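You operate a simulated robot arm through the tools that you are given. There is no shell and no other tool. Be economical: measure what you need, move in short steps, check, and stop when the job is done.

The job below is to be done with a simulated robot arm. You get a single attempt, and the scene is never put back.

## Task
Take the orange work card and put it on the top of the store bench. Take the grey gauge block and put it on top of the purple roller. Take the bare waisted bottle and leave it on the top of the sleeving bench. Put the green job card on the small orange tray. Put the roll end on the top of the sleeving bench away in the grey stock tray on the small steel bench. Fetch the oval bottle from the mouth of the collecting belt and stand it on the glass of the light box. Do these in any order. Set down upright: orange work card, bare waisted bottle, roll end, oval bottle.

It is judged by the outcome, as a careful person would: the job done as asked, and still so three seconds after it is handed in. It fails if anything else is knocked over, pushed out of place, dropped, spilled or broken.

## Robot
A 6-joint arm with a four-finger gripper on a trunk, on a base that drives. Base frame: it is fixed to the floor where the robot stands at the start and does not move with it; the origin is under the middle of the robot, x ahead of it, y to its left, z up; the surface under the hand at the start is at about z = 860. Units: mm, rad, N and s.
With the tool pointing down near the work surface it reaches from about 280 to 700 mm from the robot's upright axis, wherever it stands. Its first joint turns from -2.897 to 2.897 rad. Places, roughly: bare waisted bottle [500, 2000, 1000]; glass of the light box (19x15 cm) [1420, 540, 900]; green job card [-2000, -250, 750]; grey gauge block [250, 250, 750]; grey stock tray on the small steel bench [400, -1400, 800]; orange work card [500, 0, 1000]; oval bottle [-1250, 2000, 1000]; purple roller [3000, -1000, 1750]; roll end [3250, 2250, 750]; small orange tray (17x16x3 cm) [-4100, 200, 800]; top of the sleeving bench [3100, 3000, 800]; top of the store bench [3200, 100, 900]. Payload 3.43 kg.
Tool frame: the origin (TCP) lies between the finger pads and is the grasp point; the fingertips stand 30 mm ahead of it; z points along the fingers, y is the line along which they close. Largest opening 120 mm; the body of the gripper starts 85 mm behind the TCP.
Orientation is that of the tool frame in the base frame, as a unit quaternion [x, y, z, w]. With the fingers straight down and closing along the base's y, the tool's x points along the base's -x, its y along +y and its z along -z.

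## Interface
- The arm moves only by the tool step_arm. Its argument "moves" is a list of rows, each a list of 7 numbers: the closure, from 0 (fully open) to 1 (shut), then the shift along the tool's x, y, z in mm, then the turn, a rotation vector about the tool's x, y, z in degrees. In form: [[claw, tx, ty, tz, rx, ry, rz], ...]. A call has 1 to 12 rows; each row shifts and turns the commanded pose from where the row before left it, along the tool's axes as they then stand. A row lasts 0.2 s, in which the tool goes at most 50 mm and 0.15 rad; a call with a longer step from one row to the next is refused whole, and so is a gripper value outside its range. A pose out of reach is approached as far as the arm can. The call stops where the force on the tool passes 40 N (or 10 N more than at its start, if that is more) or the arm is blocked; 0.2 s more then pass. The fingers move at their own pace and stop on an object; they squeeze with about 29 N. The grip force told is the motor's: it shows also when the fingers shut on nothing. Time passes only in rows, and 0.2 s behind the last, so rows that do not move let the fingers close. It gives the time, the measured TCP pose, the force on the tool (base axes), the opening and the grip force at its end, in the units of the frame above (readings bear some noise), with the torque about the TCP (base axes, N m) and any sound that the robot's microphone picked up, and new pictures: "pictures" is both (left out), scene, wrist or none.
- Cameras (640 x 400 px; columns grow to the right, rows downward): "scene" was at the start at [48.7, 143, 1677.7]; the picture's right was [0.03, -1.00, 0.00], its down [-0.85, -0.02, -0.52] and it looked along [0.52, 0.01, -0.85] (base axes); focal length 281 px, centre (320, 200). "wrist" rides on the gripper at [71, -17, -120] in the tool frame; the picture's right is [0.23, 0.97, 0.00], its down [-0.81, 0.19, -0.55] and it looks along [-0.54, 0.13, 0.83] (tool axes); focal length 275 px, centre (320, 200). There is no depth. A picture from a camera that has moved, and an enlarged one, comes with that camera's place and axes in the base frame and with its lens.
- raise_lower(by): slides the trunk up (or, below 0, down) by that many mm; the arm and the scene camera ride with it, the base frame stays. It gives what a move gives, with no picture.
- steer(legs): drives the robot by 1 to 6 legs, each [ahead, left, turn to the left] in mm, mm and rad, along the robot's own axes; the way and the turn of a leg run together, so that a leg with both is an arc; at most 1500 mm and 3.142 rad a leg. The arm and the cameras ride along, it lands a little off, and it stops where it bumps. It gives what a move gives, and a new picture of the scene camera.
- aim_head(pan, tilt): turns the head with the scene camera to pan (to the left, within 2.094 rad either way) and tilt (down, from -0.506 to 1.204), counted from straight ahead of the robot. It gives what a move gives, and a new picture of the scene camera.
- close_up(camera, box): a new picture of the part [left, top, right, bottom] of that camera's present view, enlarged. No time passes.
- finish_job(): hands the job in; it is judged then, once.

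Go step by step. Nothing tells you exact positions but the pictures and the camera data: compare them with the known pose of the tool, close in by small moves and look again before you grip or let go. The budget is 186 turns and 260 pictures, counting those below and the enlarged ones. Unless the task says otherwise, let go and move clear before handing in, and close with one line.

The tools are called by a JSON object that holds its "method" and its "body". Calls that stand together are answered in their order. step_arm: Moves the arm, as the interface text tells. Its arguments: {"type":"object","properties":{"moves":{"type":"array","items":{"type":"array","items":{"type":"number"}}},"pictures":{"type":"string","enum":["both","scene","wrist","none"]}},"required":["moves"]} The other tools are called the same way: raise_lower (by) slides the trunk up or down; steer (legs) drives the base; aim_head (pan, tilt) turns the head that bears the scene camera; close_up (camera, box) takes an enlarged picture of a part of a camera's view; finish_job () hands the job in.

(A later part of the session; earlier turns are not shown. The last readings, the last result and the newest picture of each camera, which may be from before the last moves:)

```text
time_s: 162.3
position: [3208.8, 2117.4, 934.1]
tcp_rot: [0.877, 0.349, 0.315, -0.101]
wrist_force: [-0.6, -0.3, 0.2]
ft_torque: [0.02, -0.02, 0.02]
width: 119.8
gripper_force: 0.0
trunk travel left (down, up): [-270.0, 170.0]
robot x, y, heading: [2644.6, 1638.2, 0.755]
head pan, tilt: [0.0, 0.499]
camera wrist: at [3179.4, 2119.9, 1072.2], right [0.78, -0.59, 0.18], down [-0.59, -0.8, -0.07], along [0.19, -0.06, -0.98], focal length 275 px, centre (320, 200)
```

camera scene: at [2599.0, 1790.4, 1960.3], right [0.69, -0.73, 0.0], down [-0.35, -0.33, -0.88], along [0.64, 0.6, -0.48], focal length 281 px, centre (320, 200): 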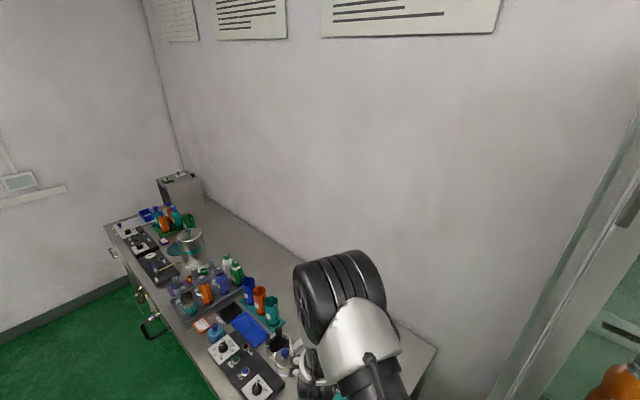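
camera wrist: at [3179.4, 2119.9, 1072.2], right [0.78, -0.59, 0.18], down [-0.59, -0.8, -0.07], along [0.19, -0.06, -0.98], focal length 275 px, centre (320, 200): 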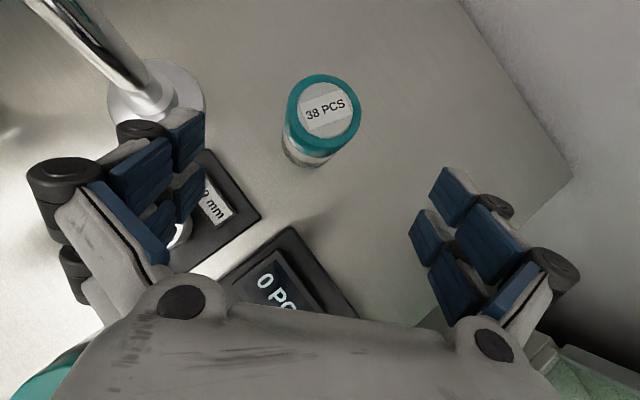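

{"method": "step_arm", "body": {"moves": [[0, 5, -4, 35, 0, 0, 0], [0, 0, 0, 35, 0, 0, 0], [0, 0, 0, 0, 0, 0, 0]], "pictures": "wrist"}}

```text
time_s: 163.1
position: [3239.9, 2148.5, 885.7]
tcp_rot: [0.876, 0.35, 0.315, -0.109]
wrist_force: [0.0, 0.4, -0.7]
ft_torque: [0.0, -0.01, 0.02]
width: 119.9
gripper_force: 0.1
out of reach, approached as far as the arm can: row 2
trunk travel left (down, up): [-270.0, 170.0]
robot x, y, heading: [2643.1, 1639.7, 0.758]
head pan, tilt: [0.0, 0.499]
camera wrist: at [3212.2, 2148.5, 1024.7], right [0.79, -0.58, 0.17], down [-0.58, -0.81, -0.07], along [0.18, -0.04, -0.98], focal length 275 px, centre (320, 200)
```

wrist: 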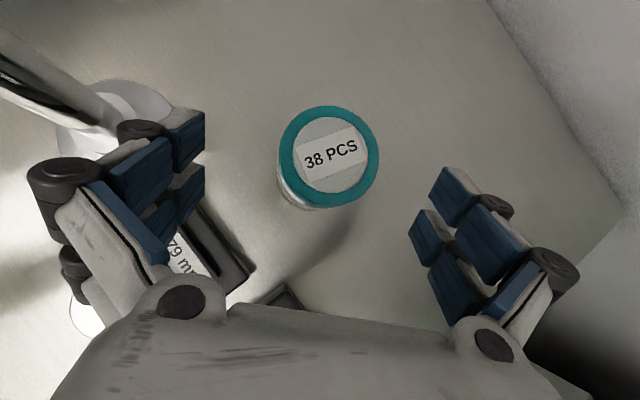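

The roll sits between the fingers. Close and lift.

{"method": "step_arm", "body": {"moves": [[0.4, 0, 3, 0, 0, 0, 0], [1, 0, 0, 0, 0, 0, 0], [1, 0, 0, 0, 0, 0, 0], [1, 0, 0, 0, 0, 0, 0], [1, 0, 0, 0, 0, 0, 0], [1, 0, 0, 0, 0, 0, 0]], "pictures": "wrist"}}

```text
time_s: 164.5
position: [3241.1, 2145.8, 886.9]
tcp_rot: [0.876, 0.349, 0.315, -0.106]
wrist_force: [0.0, -0.5, 1.3]
ft_torque: [0.04, 0.03, 0.01]
width: 54.5
gripper_force: 29.0
trunk travel left (down, up): [-270.0, 170.0]
robot x, y, heading: [2646.3, 1634.7, 0.75]
head pan, tilt: [0.0, 0.499]
camera wrist: at [3214.2, 2146.5, 1024.6], right [0.79, -0.59, 0.18], down [-0.59, -0.81, -0.07], along [0.18, -0.05, -0.98], focal length 275 px, centre (320, 200)
```

wrist: 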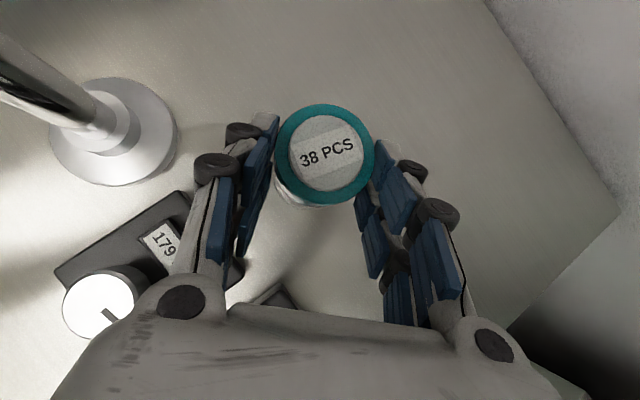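

Gripped (54.5 mm). I lift with the trunk and back the robot away from the bench.

{"method": "raise_lower", "body": {"by": 170}}

{"method": "steer", "body": {"legs": [[-400, 0, 0]]}}

{"method": "step_arm", "body": {"moves": [[1, -25, 0, -25, 0, 0, 0], [1, -25, 0, -25, 0, 0, 0], [1, -25, 0, -25, 0, 0, 0], [1, -25, 0, -25, 0, 0, 0], [1, 0, 0, 0, 0, 0, 0]], "pictures": "wrist"}}

```text
time_s: 166.4
position: [3241.2, 2144.5, 1055.7]
tcp_rot: [0.876, 0.35, 0.314, -0.107]
wrist_force: [-0.2, -0.2, -1.2]
ft_torque: [0.0, 0.01, -0.04]
width: 54.6
gripper_force: 28.9
trunk travel left (down, up): [-440.0, 0.0]
robot x, y, heading: [2645.5, 1635.7, 0.752]
head pan, tilt: [0.0, 0.499]
```

```text
time_s: 168.9
position: [2951.1, 1868.8, 1055.9]
tcp_rot: [0.877, 0.348, 0.315, -0.106]
wrist_force: [-0.5, -0.3, -0.4]
ft_torque: [0.0, 0.04, -0.01]
width: 54.5
gripper_force: 29.2
trunk travel left (down, up): [-440.0, 0.0]
robot x, y, heading: [2352.5, 1363.2, 0.752]
head pan, tilt: [0.0, 0.499]
camera scene: at [2306.3, 1515.2, 1960.3], right [0.68, -0.73, 0.0], down [-0.35, -0.33, -0.88], along [0.64, 0.6, -0.48], focal length 281 px, centre (320, 200)
```

scene: 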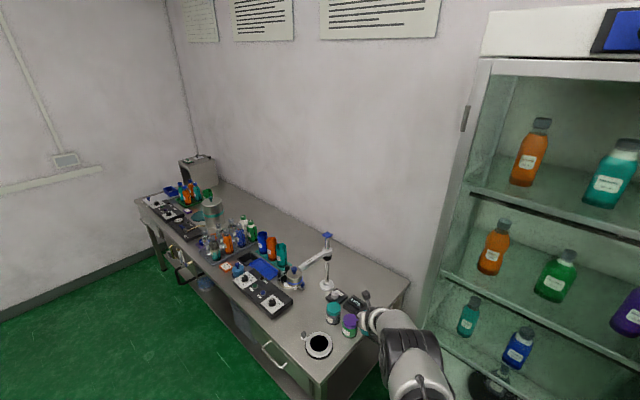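

```text
time_s: 170.1
position: [2841.9, 1791.4, 1074.9]
tcp_rot: [0.877, 0.349, 0.317, -0.093]
wrist_force: [0.2, -0.1, -1.3]
ft_torque: [-0.03, 0.01, -0.01]
width: 54.6
gripper_force: 28.7
out of reach, approached as far as the arm can: row 2, 3, 4
trunk travel left (down, up): [-440.0, 0.0]
robot x, y, heading: [2347.0, 1360.8, 0.75]
head pan, tilt: [0.0, 0.499]
camera wrist: at [2811.8, 1796.7, 1211.6], right [0.78, -0.59, 0.2], down [-0.59, -0.8, -0.06], along [0.2, -0.07, -0.98], focal length 275 px, centre (320, 200)
```

wrist: 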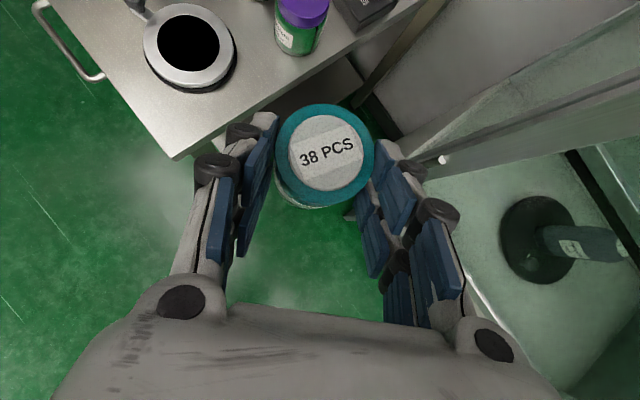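

The roll is held upright. Now I back out through the corridor to the main aisle, turning so the arm stays clear.

{"method": "steer", "body": {"legs": [[-439, 409, 0], [0, 0, -0.75], [-1300, 0, 0], [-750, 0, 0], [0, 0, -1.571]]}}

{"method": "aim_head", "body": {"pan": 0.0, "tilt": 0.5}}

```text
time_s: 189.0
position: [-324.0, 744.9, 1073.1]
tcp_rot: [-0.658, 0.676, -0.207, -0.258]
wrist_force: [1.0, -0.2, -0.3]
ft_torque: [0.01, 0.01, 0.02]
width: 54.3
gripper_force: 28.8
trunk travel left (down, up): [-440.0, 0.0]
robot x, y, heading: [-278.6, 1391.1, -1.596]
head pan, tilt: [0.0, 0.499]
camera scene: at [-142.6, 1321.0, 1960.3], right [-1.0, 0.03, 0.0], down [0.01, 0.48, -0.88], along [-0.03, -0.88, -0.48], focal length 281 px, centre (320, 200)
```

scene: 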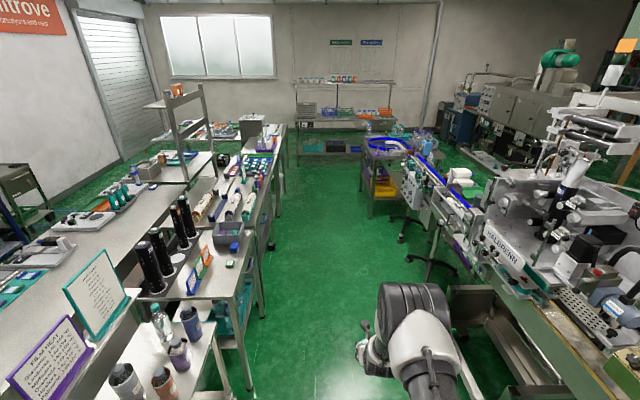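

```text
time_s: 189.6
position: [-323.3, 744.4, 1074.6]
tcp_rot: [-0.659, 0.676, -0.207, -0.257]
wrist_force: [-0.4, 0.4, -1.2]
ft_torque: [0.04, 0.01, 0.01]
width: 54.2
gripper_force: 29.1
trunk travel left (down, up): [-440.0, 0.0]
robot x, y, heading: [-281.1, 1395.2, -1.603]
head pan, tilt: [0.0, 0.499]
camera scene: at [-142.6, 1321.0, 1960.3], right [-1.0, 0.03, 0.0], down [0.01, 0.48, -0.88], along [-0.03, -0.88, -0.48], focal length 281 px, centre (320, 200)
```

scene: 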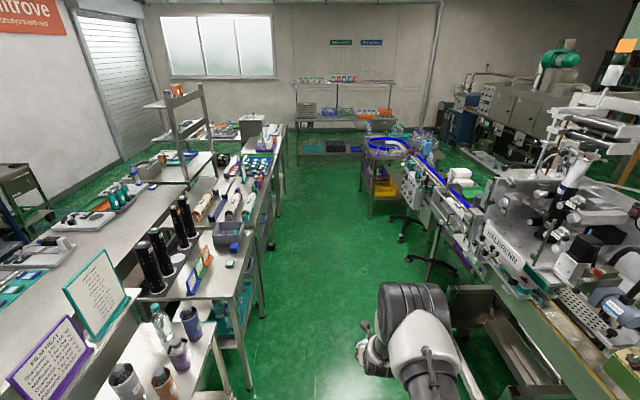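

The aisle is clear; the stock tray is ahead on the left. I drive down the aisle.

{"method": "steer", "body": {"legs": [[1400, 0, 0.04], [1000, 0, 0]]}}

{"method": "aim_head", "body": {"pan": 0.8, "tilt": 0.8}}

```text
time_s: 201.5
position: [-276.9, -1681.1, 1074.9]
tcp_rot: [0.674, -0.66, 0.213, 0.252]
wrist_force: [-0.1, 0.0, -1.2]
ft_torque: [0.03, 0.02, 0.01]
width: 54.2
gripper_force: 29.3
trunk travel left (down, up): [-440.0, 0.0]
robot x, y, heading: [-264.5, -1028.1, -1.556]
head pan, tilt: [0.0, 0.499]
camera scene: at [-122.4, -1098.7, 1960.3], right [-1.0, -0.02, 0.0], down [-0.01, 0.48, -0.88], along [0.01, -0.88, -0.48], focal length 281 px, centre (320, 200)
```

scene: 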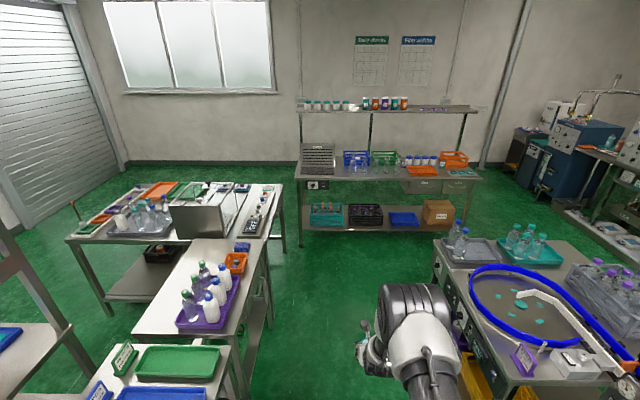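

```text
time_s: 202.6
position: [-276.6, -1681.3, 1075.7]
tcp_rot: [0.674, -0.66, 0.213, 0.253]
wrist_force: [-0.4, 0.2, -1.3]
ft_torque: [0.0, -0.03, 0.02]
width: 54.2
gripper_force: 29.1
trunk travel left (down, up): [-440.0, 0.0]
robot x, y, heading: [-267.3, -1029.9, -1.553]
head pan, tilt: [0.799, 0.799]
camera scene: at [-65.2, -1062.9, 1934.4], right [-0.69, -0.73, 0.0], down [-0.52, 0.49, -0.7], along [0.51, -0.48, -0.72], focal length 281 px, centre (320, 200)
```

scene: 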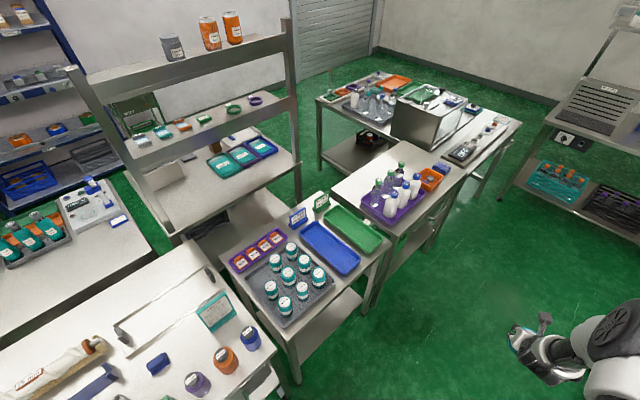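

I see the grey tray with standing rolls on the small bench, next to empty blue and green trays. I zoom in for a free place.

{"method": "close_up", "body": {"camera": "scene", "box": [220, 190, 400, 340]}}

```text
2.67 times, centred on (310, 265) of scene
camera zoom: at [-65.2, -1062.9, 1934.4], right [-0.69, -0.73, 0.0], down [-0.52, 0.49, -0.7], along [0.51, -0.48, -0.72], focal length 748 px, centre (347, 27)
```

zoom: 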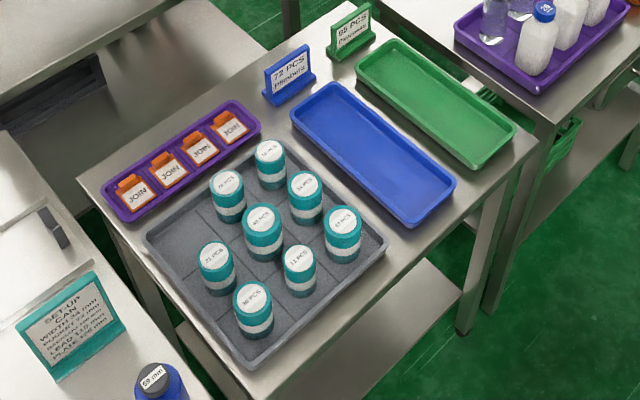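

The tray is a 3×3 grid on 89 mm pitch with one empty cell at its far-left corner, about (532, -1270). I position the robot opposite it and turn to face the bench.

{"method": "steer", "body": {"legs": [[240, -200, 0], [0, 0, 1.555]]}}

{"method": "aim_head", "body": {"pan": 0.0, "tilt": 0.75}}

{"method": "step_arm", "body": {"moves": [[1, 0, 0, 0, 0, 0, 0]], "pictures": "wrist"}}

```text
time_s: 208.4
position: [189.1, -1322.4, 1075.1]
tcp_rot: [0.943, -0.015, 0.329, 0.037]
wrist_force: [-0.5, 0.2, -1.2]
ft_torque: [0.02, 0.01, 0.0]
width: 54.0
gripper_force: 29.3
trunk travel left (down, up): [-440.0, 0.0]
robot x, y, heading: [-459.5, -1274.5, -0.039]
head pan, tilt: [0.799, 0.799]
camera scene: at [-415.8, -1077.2, 1934.3], right [0.69, -0.72, 0.0], down [-0.52, -0.5, -0.7], along [0.5, 0.48, -0.72], focal length 281 px, centre (320, 200)
```

scene: 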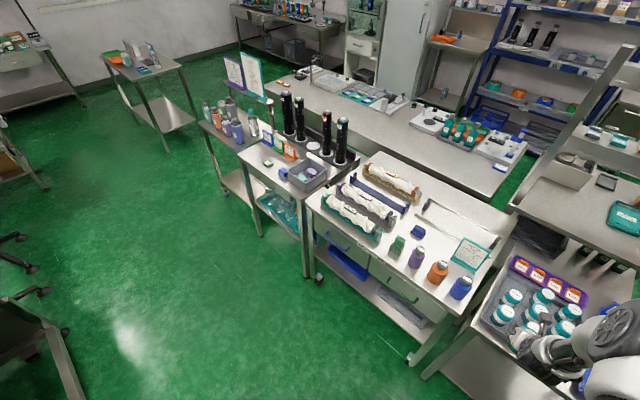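

```text
time_s: 209.6
position: [188.2, -1321.5, 1075.3]
tcp_rot: [0.944, -0.015, 0.328, 0.036]
wrist_force: [-0.1, 0.3, -1.6]
ft_torque: [0.03, 0.01, 0.01]
width: 54.2
gripper_force: 28.7
trunk travel left (down, up): [-440.0, 0.0]
robot x, y, heading: [-458.4, -1272.0, -0.034]
head pan, tilt: [0.0, 0.75]
camera scene: at [-391.2, -1135.9, 1938.3], right [-0.04, -1.0, 0.0], down [-0.68, 0.02, -0.73], along [0.73, -0.03, -0.68], focal length 281 px, centre (320, 200)
```

scene: 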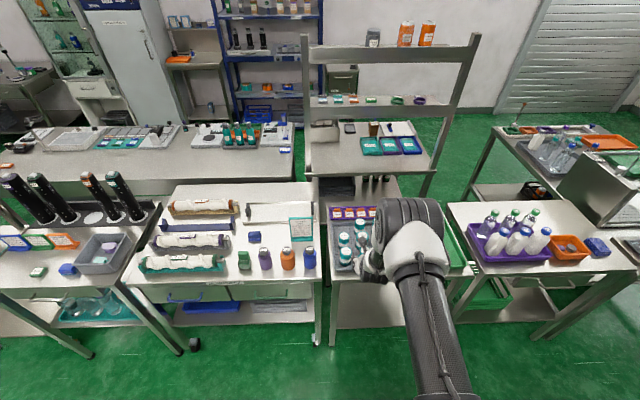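

```text
time_s: 210.0
position: [189.2, -1322.4, 1074.0]
tcp_rot: [0.944, -0.014, 0.329, 0.036]
wrist_force: [-0.6, -0.6, -0.4]
ft_torque: [0.0, 0.02, -0.03]
width: 54.0
gripper_force: 28.7
trunk travel left (down, up): [-440.0, 0.0]
robot x, y, heading: [-459.5, -1279.4, -0.038]
head pan, tilt: [0.0, 0.75]
camera wrist: at [173.2, -1296.5, 1211.7], right [0.13, -0.97, 0.2], down [-0.99, -0.15, -0.06], along [0.09, -0.19, -0.98], focal length 275 px, centre (320, 200)
```

wrist: 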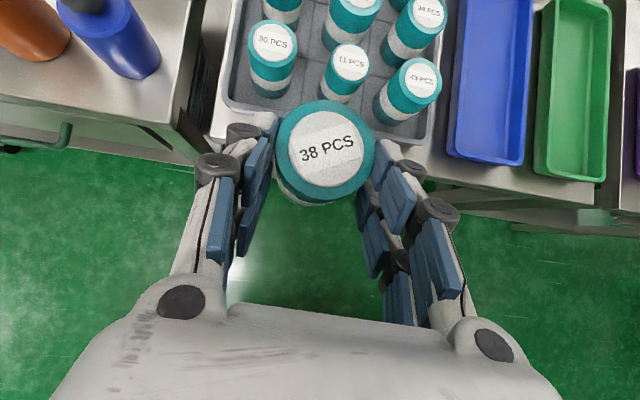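

Tray floor comes out at z≈860, and the empty cell at about (527, -1274). I square the tool's yaw, then drive ahead.

{"method": "step_arm", "body": {"moves": [[1, 0, 0, 0, 5.5, 0, -4.5], [1, 0, 0, 0, 0, 0, 0]], "pictures": "none"}}

{"method": "steer", "body": {"legs": [[300, 55, 0.038]]}}

{"method": "step_arm", "body": {"moves": [[1, 0, 0, 0, 0, 0, 0]], "pictures": "wrist"}}

```text
time_s: 210.6
position: [188.3, -1308.9, 1073.8]
tcp_rot: [0.945, 0.04, 0.325, 0.03]
wrist_force: [-0.3, 0.8, -1.8]
ft_torque: [-0.01, 0.01, 0.0]
width: 54.1
gripper_force: 28.9
out of reach, approached as far as the arm can: row 1
trunk travel left (down, up): [-440.0, 0.0]
robot x, y, heading: [-460.7, -1275.6, -0.032]
head pan, tilt: [0.0, 0.75]
```

```text
time_s: 212.6
position: [487.4, -1237.4, 1074.0]
tcp_rot: [0.944, 0.056, 0.325, 0.025]
wrist_force: [0.1, 0.1, -1.0]
ft_torque: [0.01, 0.01, 0.04]
width: 54.1
gripper_force: 29.9
trunk travel left (down, up): [-440.0, 0.0]
robot x, y, heading: [-161.7, -1228.0, -0.007]
head pan, tilt: [0.0, 0.75]
camera scene: at [-97.0, -1084.2, 1938.3], right [0.0, -1.0, 0.0], down [-0.68, 0.0, -0.73], along [0.73, 0.0, -0.68], focal length 281 px, centre (320, 200)
```

scene: 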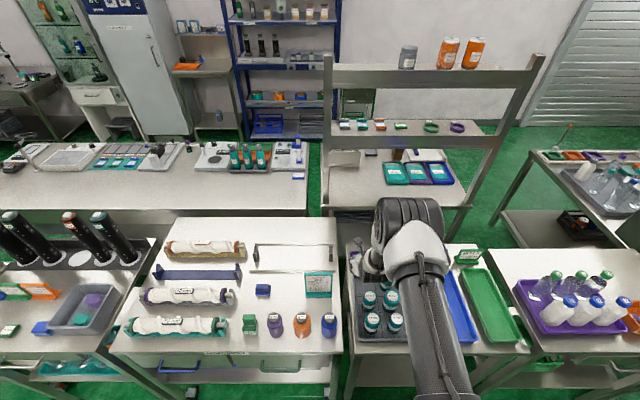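

```text
time_s: 213.0
position: [487.2, -1236.7, 1075.3]
tcp_rot: [0.943, 0.057, 0.326, 0.025]
wrist_force: [-0.8, 0.0, -1.2]
ft_torque: [0.01, 0.02, 0.02]
width: 54.5
gripper_force: 29.1
trunk travel left (down, up): [-440.0, 0.0]
robot x, y, heading: [-161.8, -1223.5, -0.001]
head pan, tilt: [0.0, 0.75]
camera wrist: at [469.1, -1211.4, 1211.4], right [0.27, -0.94, 0.22], down [-0.96, -0.28, -0.04], along [0.1, -0.2, -0.97], focal length 275 px, centre (320, 200)
```

wrist: 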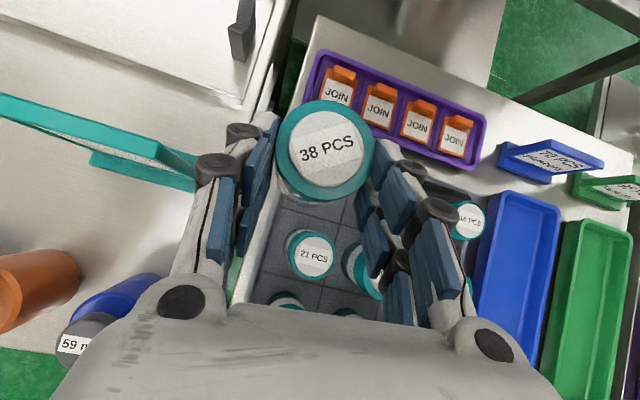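

The cell is at (526, -1275) from neighbour G at (442,-1275). I level the grip, shift over the cell, and lower with the trunk part way.

{"method": "step_arm", "body": {"moves": [[1, 0, 0, 0, 0, 0, 4.6], [1, 28, 38, 22.6, 0, 0, 0], [1, 0, 0, 0, 0, 0, 0]], "pictures": "none"}}

{"method": "raise_lower", "body": {"by": -90}}

{"method": "step_arm", "body": {"moves": [[1, 0, 0, 0, 0, 0, 0]], "pictures": "both"}}

```text
refused: row 2 steps farther than a row can; nothing moved
```

```text
time_s: 214.3
position: [488.2, -1238.0, 984.8]
tcp_rot: [0.943, 0.057, 0.326, 0.024]
wrist_force: [0.0, 0.4, -1.5]
ft_torque: [-0.01, -0.02, -0.01]
width: 54.0
gripper_force: 28.8
trunk travel left (down, up): [-350.0, 90.0]
robot x, y, heading: [-162.1, -1226.9, -0.004]
head pan, tilt: [0.0, 0.75]
```

```text
time_s: 214.7
position: [488.5, -1238.3, 984.0]
tcp_rot: [0.944, 0.056, 0.325, 0.024]
wrist_force: [0.0, 0.5, -0.5]
ft_torque: [-0.03, 0.01, 0.0]
width: 54.1
gripper_force: 28.8
trunk travel left (down, up): [-350.0, 90.0]
robot x, y, heading: [-161.8, -1230.3, -0.006]
head pan, tilt: [0.0, 0.75]
camera scene: at [-97.7, -1084.3, 1848.4], right [0.0, -1.0, 0.0], down [-0.68, 0.0, -0.73], along [0.73, 0.0, -0.68], focal length 281 px, centre (320, 200)
camera wrist: at [469.7, -1211.4, 1121.4], right [0.27, -0.94, 0.22], down [-0.96, -0.28, -0.04], along [0.1, -0.2, -0.97], focal length 275 px, centre (320, 200)
```

scene: 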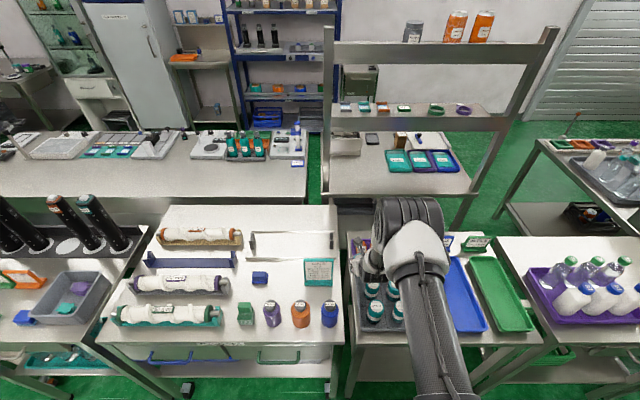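
wrist: 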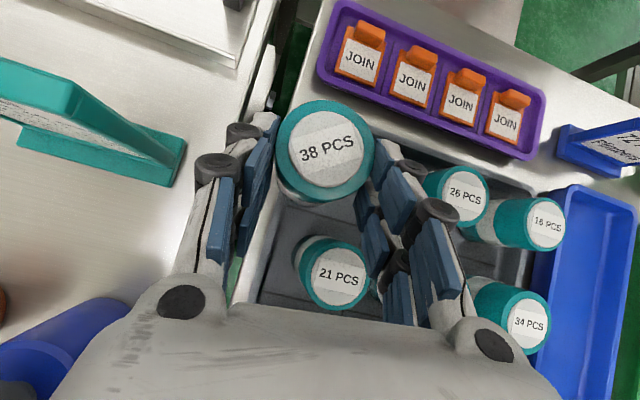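

The shift was refused, so the roll came down early, but it touches nothing. I go back up a little and shift in smaller rows.

{"method": "raise_lower", "body": {"by": 50}}

{"method": "step_arm", "body": {"moves": [[1, 0, 0, 0, 0, 0, 4.6], [1, 14, 19, 11, 0, 0, 0], [1, 13, 19, 11, 0, 0, 0], [1, 0, 0, 0, 0, 0, 0]], "pictures": "wrist"}}

```text
time_s: 215.6
position: [488.6, -1236.6, 1035.0]
tcp_rot: [0.944, 0.057, 0.324, 0.025]
wrist_force: [0.8, 0.0, -1.2]
ft_torque: [0.0, 0.06, -0.03]
width: 54.0
gripper_force: 28.4
trunk travel left (down, up): [-400.0, 40.0]
robot x, y, heading: [-160.2, -1229.1, -0.002]
head pan, tilt: [0.0, 0.75]
```

```text
time_s: 216.6
position: [532.4, -1253.6, 1035.6]
tcp_rot: [0.945, 0.017, 0.325, 0.026]
wrist_force: [-0.6, 0.5, -0.8]
ft_torque: [-0.03, 0.03, 0.01]
width: 54.2
gripper_force: 29.0
out of reach, approached as far as the arm can: row 1, 2, 3
trunk travel left (down, up): [-400.0, 40.0]
robot x, y, heading: [-163.0, -1222.1, -0.001]
head pan, tilt: [0.0, 0.75]
camera wrist: at [515.9, -1228.6, 1173.0], right [0.2, -0.96, 0.2], down [-0.98, -0.21, -0.05], along [0.09, -0.18, -0.98], focal length 275 px, centre (320, 200)
```

wrist: 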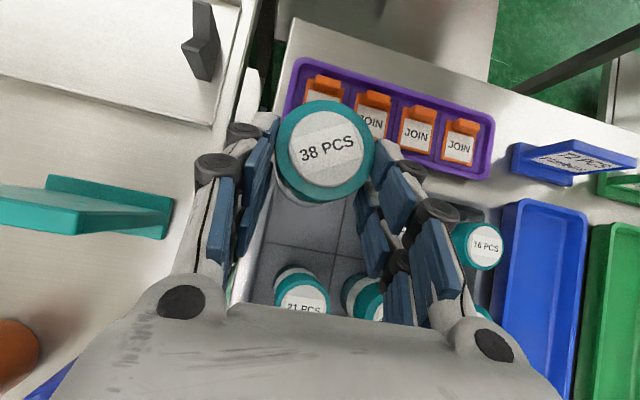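

I use the base for the remaining small shift instead.

{"method": "steer", "body": {"legs": [[-9, -21, 0]]}}

{"method": "step_arm", "body": {"moves": [[1, 0, 0, 0, 0, 0, 0]], "pictures": "wrist"}}

```text
time_s: 217.4
position: [523.3, -1272.7, 1034.9]
tcp_rot: [0.945, 0.017, 0.324, 0.025]
wrist_force: [0.4, -0.5, -0.5]
ft_torque: [0.03, -0.02, 0.01]
width: 53.9
gripper_force: 29.5
trunk travel left (down, up): [-400.0, 40.0]
robot x, y, heading: [-170.9, -1247.7, -0.003]
head pan, tilt: [0.0, 0.75]
camera scene: at [-106.7, -1105.3, 1898.4], right [0.0, -1.0, 0.0], down [-0.68, 0.0, -0.73], along [0.73, 0.0, -0.68], focal length 281 px, centre (320, 200)
```

scene: 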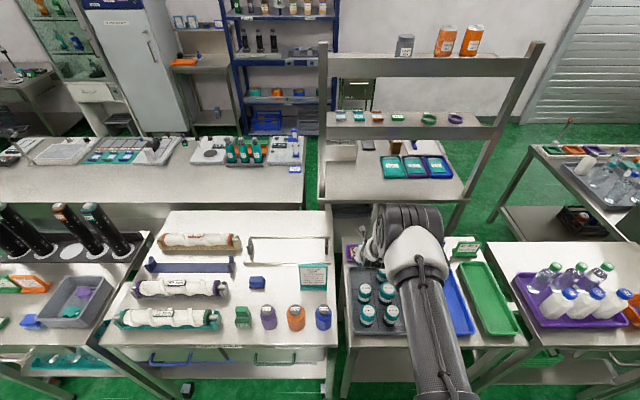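

```text
time_s: 217.8
position: [523.6, -1272.2, 1035.3]
tcp_rot: [0.946, 0.018, 0.324, 0.025]
wrist_force: [0.2, 0.0, -1.4]
ft_torque: [-0.02, 0.05, -0.03]
width: 54.0
gripper_force: 28.8
trunk travel left (down, up): [-400.0, 40.0]
robot x, y, heading: [-172.0, -1252.3, -0.004]
head pan, tilt: [0.0, 0.75]
camera wrist: at [507.5, -1247.7, 1172.6], right [0.2, -0.96, 0.2], down [-0.98, -0.21, -0.05], along [0.09, -0.18, -0.98], focal length 275 px, centre (320, 200)
```

wrist: 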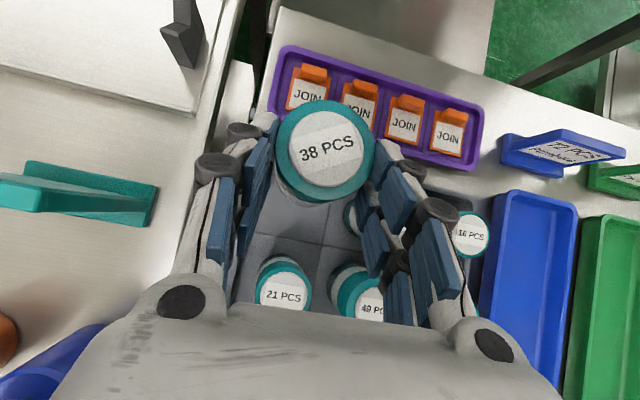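

The roll is centred over the empty cell. Lowering.

{"method": "raise_lower", "body": {"by": -100}}

{"method": "step_arm", "body": {"moves": [[1, 0, 0, 0, 0, 0, 0]], "pictures": "wrist"}}

```text
time_s: 219.1
position: [523.7, -1272.5, 935.6]
tcp_rot: [0.946, 0.017, 0.323, 0.025]
wrist_force: [0.0, 0.5, -1.3]
ft_torque: [0.01, 0.03, 0.01]
width: 54.0
gripper_force: 29.4
trunk travel left (down, up): [-300.0, 140.0]
robot x, y, heading: [-171.1, -1244.1, -0.002]
head pan, tilt: [0.0, 0.75]
```

```text
time_s: 219.5
position: [523.2, -1273.1, 936.6]
tcp_rot: [0.946, 0.016, 0.324, 0.026]
wrist_force: [-0.2, -0.1, -1.0]
ft_torque: [0.02, 0.04, 0.01]
width: 54.0
gripper_force: 28.6
trunk travel left (down, up): [-300.0, 140.0]
robot x, y, heading: [-170.4, -1246.8, -0.001]
head pan, tilt: [0.0, 0.75]
camera wrist: at [507.3, -1248.9, 1073.3], right [0.2, -0.96, 0.2], down [-0.98, -0.21, -0.05], along [0.09, -0.18, -0.98], focal length 275 px, centre (320, 200)
```

wrist: 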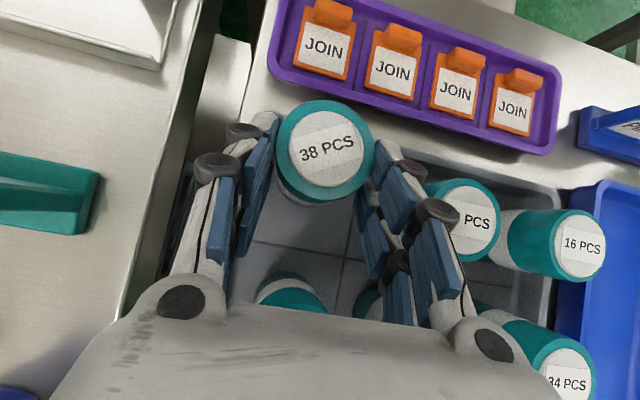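

{"method": "raise_lower", "body": {"by": -14}}

{"method": "raise_lower", "body": {"by": -4}}

{"method": "raise_lower", "body": {"by": -3}}

```text
time_s: 220.2
position: [525.1, -1274.0, 924.6]
tcp_rot: [0.944, 0.016, 0.328, 0.026]
wrist_force: [3.7, -0.7, 12.4]
ft_torque: [0.22, -0.66, -0.1]
width: 53.8
gripper_force: 29.0
trunk travel left (down, up): [-286.0, 154.0]
robot x, y, heading: [-169.3, -1248.0, -0.005]
head pan, tilt: [0.0, 0.75]
```

```text
time_s: 220.7
position: [522.9, -1273.0, 918.5]
tcp_rot: [0.945, 0.017, 0.326, 0.026]
wrist_force: [2.4, -1.4, 14.4]
ft_torque: [0.32, -0.54, -0.11]
width: 53.9
gripper_force: 29.3
trunk travel left (down, up): [-282.0, 158.0]
robot x, y, heading: [-169.5, -1248.5, -0.004]
head pan, tilt: [0.0, 0.75]
```

```text
time_s: 221.2
position: [522.4, -1273.1, 916.0]
tcp_rot: [0.946, 0.016, 0.324, 0.026]
wrist_force: [2.3, -1.4, 14.5]
ft_torque: [0.29, -0.42, -0.05]
width: 54.0
gripper_force: 28.9
trunk travel left (down, up): [-279.0, 161.0]
robot x, y, heading: [-172.9, -1248.4, -0.001]
head pan, tilt: [0.0, 0.75]
```

Contact is felt. I check before letting go.

{"method": "step_arm", "body": {"moves": [[1, 0, 0, 0, 0, 0, 0]], "pictures": "both"}}

{"method": "close_up", "body": {"camera": "scene", "box": [320, 220, 440, 340]}}

```text
time_s: 221.6
position: [521.6, -1273.3, 914.7]
tcp_rot: [0.945, 0.016, 0.325, 0.026]
wrist_force: [1.1, -1.8, 13.6]
ft_torque: [0.26, -0.42, -0.07]
width: 54.1
gripper_force: 28.8
trunk travel left (down, up): [-279.0, 161.0]
robot x, y, heading: [-168.1, -1249.1, -0.003]
head pan, tilt: [0.0, 0.75]
camera scene: at [-108.2, -1105.1, 1777.5], right [0.0, -1.0, 0.0], down [-0.68, 0.0, -0.73], along [0.73, 0.0, -0.68], focal length 281 px, centre (320, 200)
camera wrist: at [506.4, -1249.0, 1052.9], right [0.2, -0.96, 0.2], down [-0.98, -0.21, -0.05], along [0.09, -0.18, -0.98], focal length 275 px, centre (320, 200)
```

scene: 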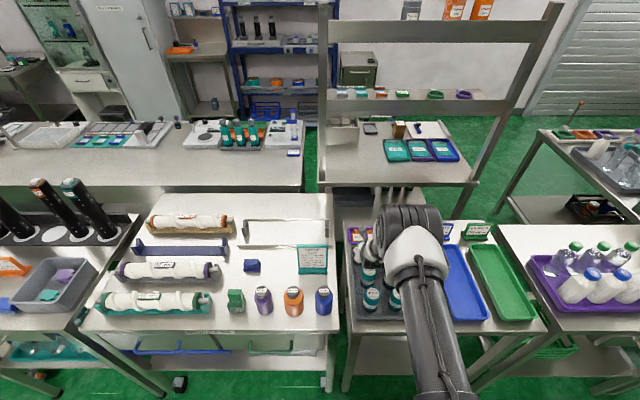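
wrist: 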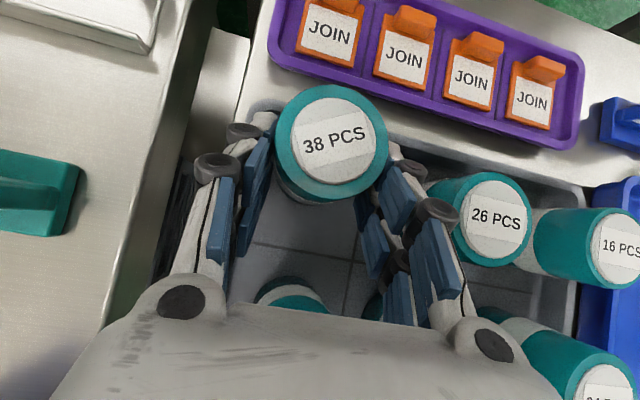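

```text
3.33 times, centred on (380, 280) of scene
camera zoom: at [-108.2, -1105.1, 1777.5], right [0.0, -1.0, 0.0], down [-0.68, 0.0, -0.73], along [0.73, 0.0, -0.68], focal length 936 px, centre (120, -67)
```

zoom: 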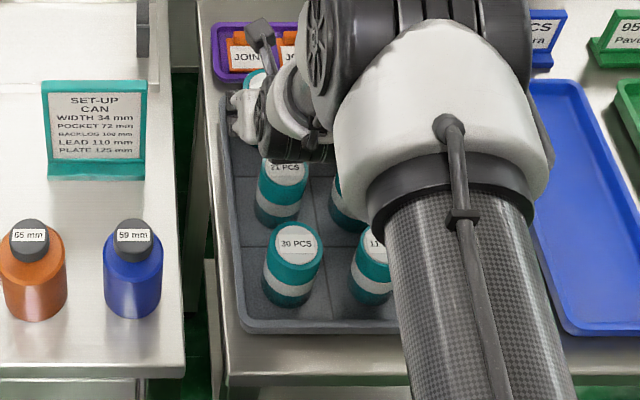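

The roll rests on the tray floor upright. I ease up 3 mm and open the fingers just enough.

{"method": "raise_lower", "body": {"by": 4}}

{"method": "step_arm", "body": {"moves": [[0.45, 0, 0, 0, 0, 0, 0], [0.36, 0, 0, 0, 0, 0, 0], [0.36, 0, 0, 0, 0, 0, 0], [0.36, 0, 0, 0, 0, 0, 0]], "pictures": "wrist"}}

```text
time_s: 222.1
position: [520.6, -1273.3, 916.0]
tcp_rot: [0.946, 0.017, 0.322, 0.026]
wrist_force: [-0.4, 0.2, -1.8]
ft_torque: [0.03, 0.07, -0.01]
width: 54.1
gripper_force: 28.9
trunk travel left (down, up): [-283.0, 157.0]
robot x, y, heading: [-168.1, -1248.8, -0.001]
head pan, tilt: [0.0, 0.75]
```

```text
time_s: 223.1
position: [523.7, -1274.0, 918.9]
tcp_rot: [0.946, 0.017, 0.323, 0.026]
wrist_force: [-0.4, 0.0, -0.2]
ft_torque: [0.0, -0.01, 0.01]
width: 77.1
gripper_force: 0.0
trunk travel left (down, up): [-283.0, 157.0]
robot x, y, heading: [-173.1, -1246.6, -0.004]
head pan, tilt: [0.0, 0.75]
camera wrist: at [507.3, -1248.9, 1056.2], right [0.2, -0.96, 0.2], down [-0.98, -0.21, -0.05], along [0.09, -0.18, -0.98], focal length 275 px, centre (320, 200)
```

wrist: 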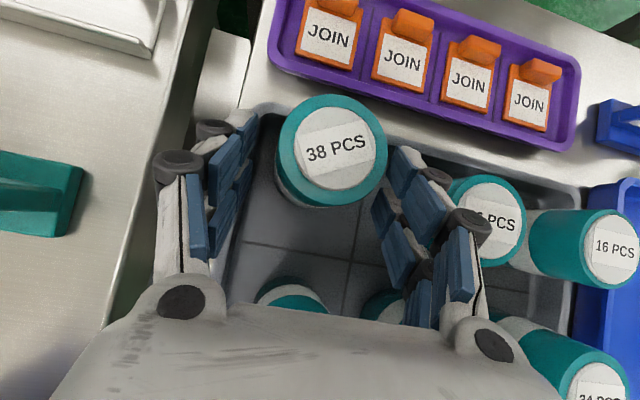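

It stands on its own. I withdraw straight up with the trunk, then back away.

{"method": "raise_lower", "body": {"by": 150}}

{"method": "steer", "body": {"legs": [[-400, 0, 0]]}}

{"method": "close_up", "body": {"camera": "scene", "box": [300, 200, 480, 320]}}

```text
time_s: 224.9
position: [523.0, -1272.5, 1069.1]
tcp_rot: [0.946, 0.017, 0.324, 0.025]
wrist_force: [-0.4, -0.5, 0.0]
ft_torque: [-0.02, -0.02, 0.01]
width: 76.7
gripper_force: 0.1
trunk travel left (down, up): [-433.0, 7.0]
robot x, y, heading: [-169.4, -1248.5, -0.002]
head pan, tilt: [0.0, 0.75]
```

```text
time_s: 227.3
position: [130.7, -1269.8, 1068.1]
tcp_rot: [0.946, 0.021, 0.324, 0.024]
wrist_force: [-0.2, -0.3, 0.0]
ft_torque: [0.0, -0.02, 0.0]
width: 76.9
gripper_force: 0.0
trunk travel left (down, up): [-433.0, 7.0]
robot x, y, heading: [-562.2, -1248.7, 0.004]
head pan, tilt: [0.0, 0.75]
camera scene: at [-500.3, -1105.3, 1931.4], right [0.0, -1.0, 0.0], down [-0.68, 0.0, -0.73], along [0.73, 0.0, -0.68], focal length 281 px, centre (320, 200)
```

scene: 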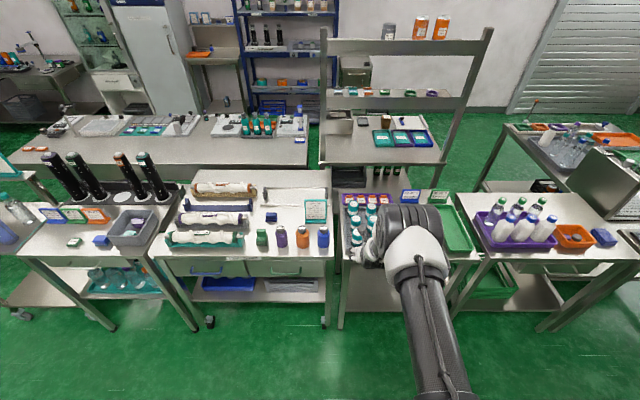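

```text
3.33 times, centred on (390, 260) of scene
camera zoom: at [-500.3, -1105.3, 1931.4], right [0.0, -1.0, 0.0], down [-0.68, 0.0, -0.73], along [0.73, 0.0, -0.68], focal length 936 px, centre (87, 0)
```

zoom: 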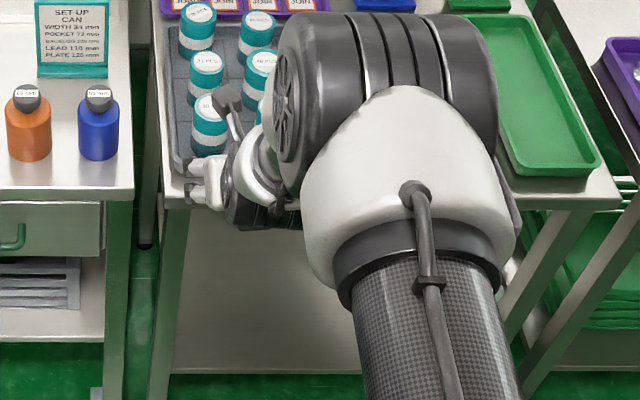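

Roll end is stored. Next is the orange work card: I straighten the tool low down, roll it so the fingers close along the robot's x, and then drive to the first bench.

{"method": "step_arm", "body": {"moves": [[0.36, -16, 0, 20, 0, -7.6, 0], [0.36, -12, 0, 22, 0, -7.6, 0], [0.36, -9, 0, 23, 0, -7.6, 0], [0.36, -6, 0, 24, 0, -7.6, 0], [0.36, -3, 0, 25, 0, -7.6, 0], [0.36, 0, 0, 0, 0, 0, 0]], "pictures": "none"}}

{"method": "step_arm", "body": {"moves": [[0.36, 0, 0, 0, 0, 0, -8.2], [0.36, 0, 0, 0, 0, 0, -8.2], [0.36, 0, 0, 0, 0, 0, -8.2], [0.36, 0, 0, 0, 0, 0, -8.2], [0.36, 0, 0, 0, 0, 0, -8.2], [0.36, 0, 0, 0, 0, 0, -8.2], [0.36, 0, 0, 0, 0, 0, -8.2], [0.36, 0, 0, 0, 0, 0, -8.2], [0.36, 0, 0, 0, 0, 0, -8.2], [0.36, 0, 0, 0, 0, 0, -8.2], [0.36, 0, 0, 0, 0, 0, -8]], "pictures": "none"}}

```text
time_s: 228.7
position: [133.1, -1276.5, 1043.3]
tcp_rot: [0.966, 0.016, 0.257, 0.035]
wrist_force: [1.3, 0.6, -0.2]
ft_torque: [-0.02, 0.0, 0.0]
width: 76.3
gripper_force: 0.0
out of reach, approached as far as the arm can: row 2, 3, 4, 5
trunk travel left (down, up): [-433.0, 7.0]
robot x, y, heading: [-566.9, -1246.4, 0.005]
head pan, tilt: [0.0, 0.75]
```

```text
time_s: 231.1
position: [132.4, -1275.6, 1041.3]
tcp_rot: [0.671, 0.695, 0.156, 0.208]
wrist_force: [-0.1, -0.5, 0.1]
ft_torque: [0.02, -0.02, 0.04]
width: 76.9
gripper_force: 0.0
trunk travel left (down, up): [-433.0, 7.0]
robot x, y, heading: [-559.0, -1246.2, 0.002]
head pan, tilt: [0.0, 0.75]
```

{"method": "step_arm", "body": {"moves": [[0.36, 0, -38, -2.3, 5, 0, 0], [0.36, 0, -38, 1, 5, 0, 0], [0.36, 0, -38, 4.4, 5, 0, 0], [0.36, 0, -37, 7.6, 5, 0, 0], [0.36, 0, -36, 10.8, 5, 0, 0], [0.36, 0, -35, 14, 5, 0, 0], [0.36, 0, 0, 30, 0, 0, 0], [0.36, 0, 0, 0, 0, 0, 0]], "pictures": "none"}}

```text
time_s: 232.9
position: [-70.8, -1288.7, 911.2]
tcp_rot: [0.702, 0.711, -0.028, 0.026]
wrist_force: [0.2, 0.4, 0.1]
ft_torque: [0.01, -0.04, -0.02]
width: 76.7
gripper_force: 0.1
trunk travel left (down, up): [-433.0, 7.0]
robot x, y, heading: [-562.6, -1244.2, 0.01]
head pan, tilt: [0.0, 0.75]
```

The tool is nearly straight now. I finish straightening, raise it to 1030, and drive to the first bench.

{"method": "step_arm", "body": {"moves": [[0.0, 0, 0, -40, 0, 4.4, 0], [0.0, 0, 0, -40, 0, 0, 0], [0.0, 0, 0, -40, 0, 0, 0], [0.0, 0, 0, 0, 0, 0, 0]], "pictures": "none"}}

{"method": "steer", "body": {"legs": [[0, 1310, 0], [450, 0, 0]]}}

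{"method": "step_arm", "body": {"moves": [[0, 0, 0, 0, 0, 0, 0]], "pictures": "wrist"}}

```text
time_s: 233.9
position: [-102.1, -1283.0, 1026.8]
tcp_rot: [0.702, 0.712, -0.008, 0.015]
wrist_force: [0.6, 0.0, -0.8]
ft_torque: [-0.05, 0.04, 0.01]
width: 120.0
gripper_force: 0.1
out of reach, approached as far as the arm can: row 1, 2, 3
trunk travel left (down, up): [-433.0, 7.0]
robot x, y, heading: [-562.7, -1247.9, 0.006]
head pan, tilt: [0.0, 0.75]
```

```text
time_s: 242.7
position: [362.1, -20.4, 1025.9]
tcp_rot: [0.704, 0.71, -0.008, 0.016]
wrist_force: [-0.3, 0.1, -0.3]
ft_torque: [0.0, 0.01, -0.01]
width: 120.0
gripper_force: 0.1
trunk travel left (down, up): [-433.0, 7.0]
robot x, y, heading: [-100.0, 13.0, 0.001]
head pan, tilt: [0.0, 0.75]
camera scene: at [-34.5, 158.8, 1931.3], right [0.0, -1.0, 0.0], down [-0.68, 0.0, -0.73], along [0.73, 0.0, -0.68], focal length 281 px, centre (320, 200)
```

scene: 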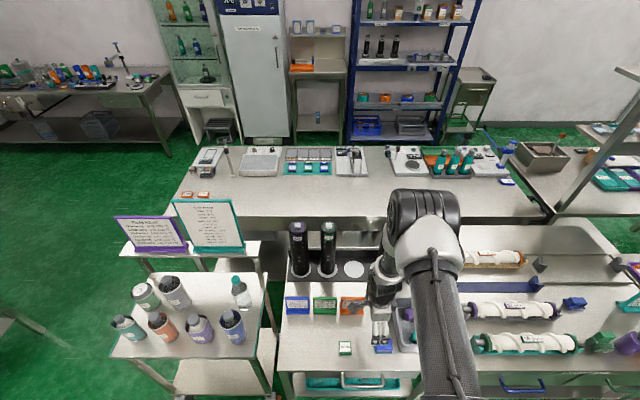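

```text
time_s: 243.1
position: [360.8, -19.3, 1026.4]
tcp_rot: [0.704, 0.71, -0.008, 0.016]
wrist_force: [-0.6, -0.3, -1.1]
ft_torque: [0.01, 0.02, -0.02]
width: 120.1
gripper_force: 0.2
trunk travel left (down, up): [-433.0, 7.0]
robot x, y, heading: [-98.9, 18.9, 0.001]
head pan, tilt: [0.0, 0.75]
camera wrist: at [344.1, 55.1, 1143.6], right [0.97, 0.24, 0.0], down [0.19, -0.79, 0.58], along [0.14, -0.57, -0.81], focal length 275 px, centre (320, 200)
```

wrist: 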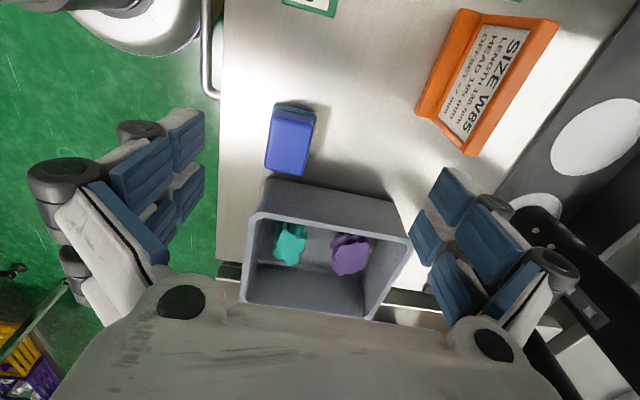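

The orange card is at about x 463–514, y -21..85. I bring the tool above it with the base.

{"method": "steer", "body": {"legs": [[100, 60, 0]]}}

{"method": "step_arm", "body": {"moves": [[0, 0, 0, 0, 0, 0, 0]], "pictures": "wrist"}}

{"method": "close_up", "body": {"camera": "scene", "box": [260, 260, 420, 360]}}

```text
time_s: 244.3
position: [462.5, 39.1, 1026.7]
tcp_rot: [0.705, 0.709, -0.009, 0.015]
wrist_force: [0.2, 0.0, -0.3]
ft_torque: [0.01, 0.04, 0.02]
width: 119.8
gripper_force: 0.0
trunk travel left (down, up): [-433.0, 7.0]
robot x, y, heading: [-0.8, 77.3, -0.001]
head pan, tilt: [0.0, 0.75]
camera scene: at [65.6, 218.4, 1931.3], right [0.0, -1.0, 0.0], down [-0.68, 0.0, -0.73], along [0.73, 0.0, -0.68], focal length 281 px, centre (320, 200)
```

scene: 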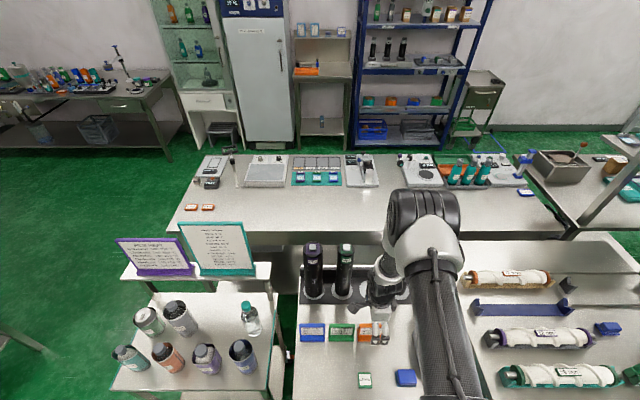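

```text
time_s: 244.7
position: [460.7, 38.9, 1025.1]
tcp_rot: [0.705, 0.709, -0.009, 0.016]
wrist_force: [0.1, 0.4, 0.0]
ft_torque: [-0.04, -0.01, 0.02]
width: 120.1
gripper_force: 0.1
trunk travel left (down, up): [-433.0, 7.0]
robot x, y, heading: [0.7, 79.7, -0.004]
head pan, tilt: [0.0, 0.75]
camera wrist: at [443.5, 113.0, 1143.8], right [0.97, 0.24, 0.0], down [0.19, -0.79, 0.58], along [0.14, -0.57, -0.81], focal length 275 px, centre (320, 200)
```

wrist: 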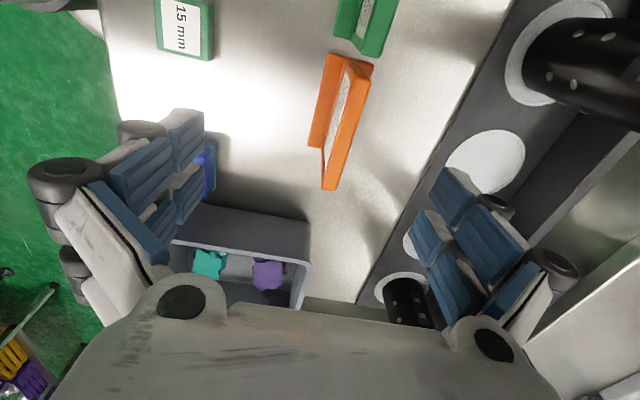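

```text
4.00 times, centred on (340, 310) of scene
camera zoom: at [64.0, 217.5, 1931.5], right [0.0, -1.0, 0.0], down [-0.68, 0.0, -0.73], along [0.73, 0.0, -0.68], focal length 1123 px, centre (240, -240)
```

zoom: 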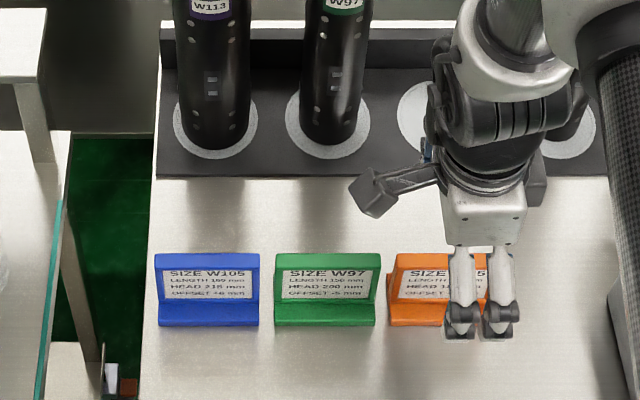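

The card plate's top edge is at x≈484, z≈947, centre y≈37. I narrow the fingers and lower over the plate.

{"method": "step_arm", "body": {"moves": [[0.4, -2, 22, 20, 0, 0, 0], [0.4, 0, 0, 25, 0, 0, 0], [0.4, 0, 0, 0, 0, 0, 0]], "pictures": "both"}}

{"method": "close_up", "body": {"camera": "wrist", "box": [200, 30, 480, 230]}}

```text
time_s: 245.5
position: [479.0, 36.2, 981.2]
tcp_rot: [0.705, 0.709, -0.011, 0.02]
wrist_force: [0.1, 1.0, 0.8]
ft_torque: [-0.01, -0.02, 0.0]
width: 71.7
gripper_force: 0.0
out of reach, approached as far as the arm can: row 1
trunk travel left (down, up): [-433.0, 7.0]
robot x, y, heading: [-0.2, 74.6, 0.001]
head pan, tilt: [0.0, 0.75]
camera scene: at [65.0, 218.1, 1931.4], right [0.0, -1.0, 0.0], down [-0.68, 0.0, -0.73], along [0.73, 0.0, -0.68], focal length 281 px, centre (320, 200)
camera wrist: at [460.9, 112.2, 1097.8], right [0.97, 0.24, 0.0], down [0.19, -0.79, 0.59], along [0.14, -0.57, -0.81], focal length 275 px, centre (320, 200)
```

scene: 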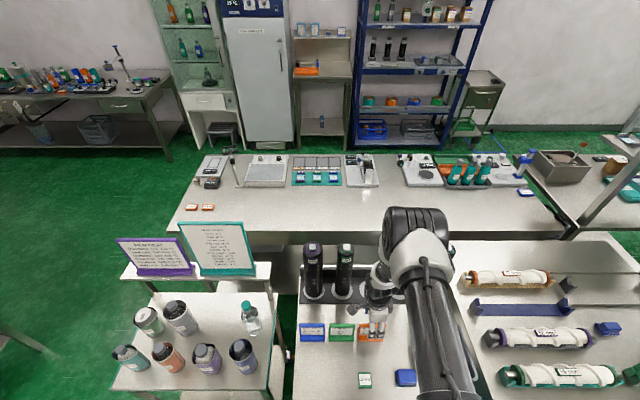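
wrist: 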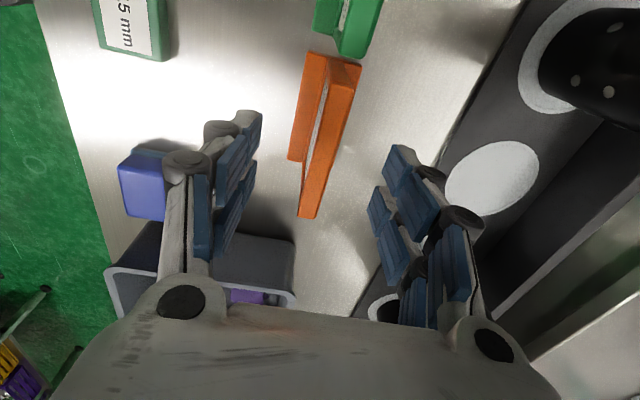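

```text
2.00 times, centred on (340, 130) of wrist
camera zoom: at [460.9, 112.2, 1097.8], right [0.97, 0.24, 0.0], down [0.19, -0.79, 0.59], along [0.14, -0.57, -0.81], focal length 551 px, centre (280, 340)
```

zoom: 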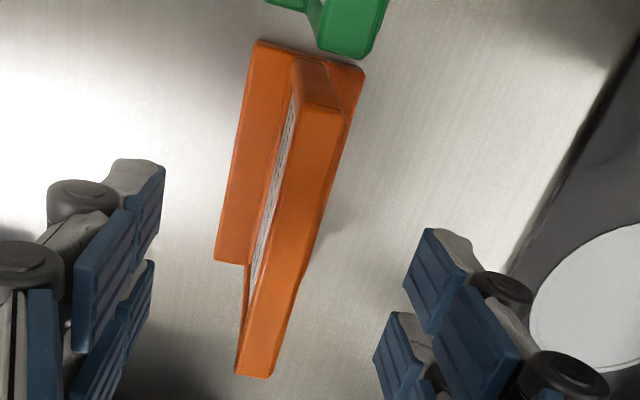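

The plate's edge is at x≈481.5, y -7..82, midway between the fingers. I lower and close.

{"method": "step_arm", "body": {"moves": [[0.4, 1, 2, 22, 0, 0, 0], [0.4, 0, 0, 22, 0, 0, 0], [0.4, 0, 0, 0, 0, 0, 0], [1, 0, 0, 0, 0, 0, 0], [1, 0, 0, 0, 0, 0, 0], [1, 0, 0, 0, 0, 0, 0], [1, 0, 0, 0, 0, 0, 0], [1, 0, 0, 0, 0, 0, 0]], "pictures": "wrist"}}

```text
time_s: 247.3
position: [480.7, 35.9, 936.2]
tcp_rot: [0.705, 0.709, -0.011, 0.021]
wrist_force: [-0.2, -0.5, 0.1]
ft_torque: [0.01, 0.0, 0.0]
width: 13.7
gripper_force: 28.7
trunk travel left (down, up): [-433.0, 7.0]
robot x, y, heading: [1.8, 81.0, -0.002]
head pan, tilt: [0.0, 0.75]
camera wrist: at [463.5, 111.5, 1053.3], right [0.97, 0.24, 0.0], down [0.19, -0.78, 0.59], along [0.14, -0.57, -0.81], focal length 275 px, centre (320, 200)
```

wrist: 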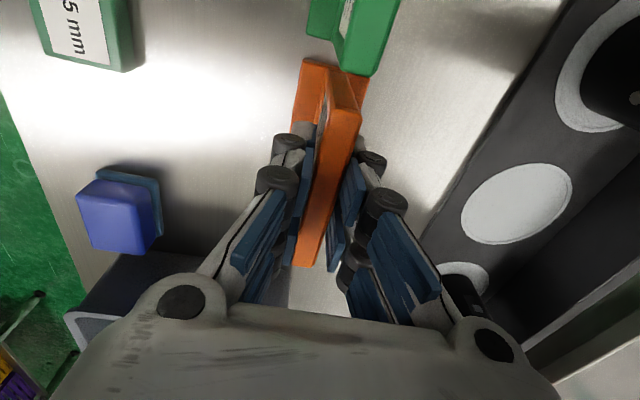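

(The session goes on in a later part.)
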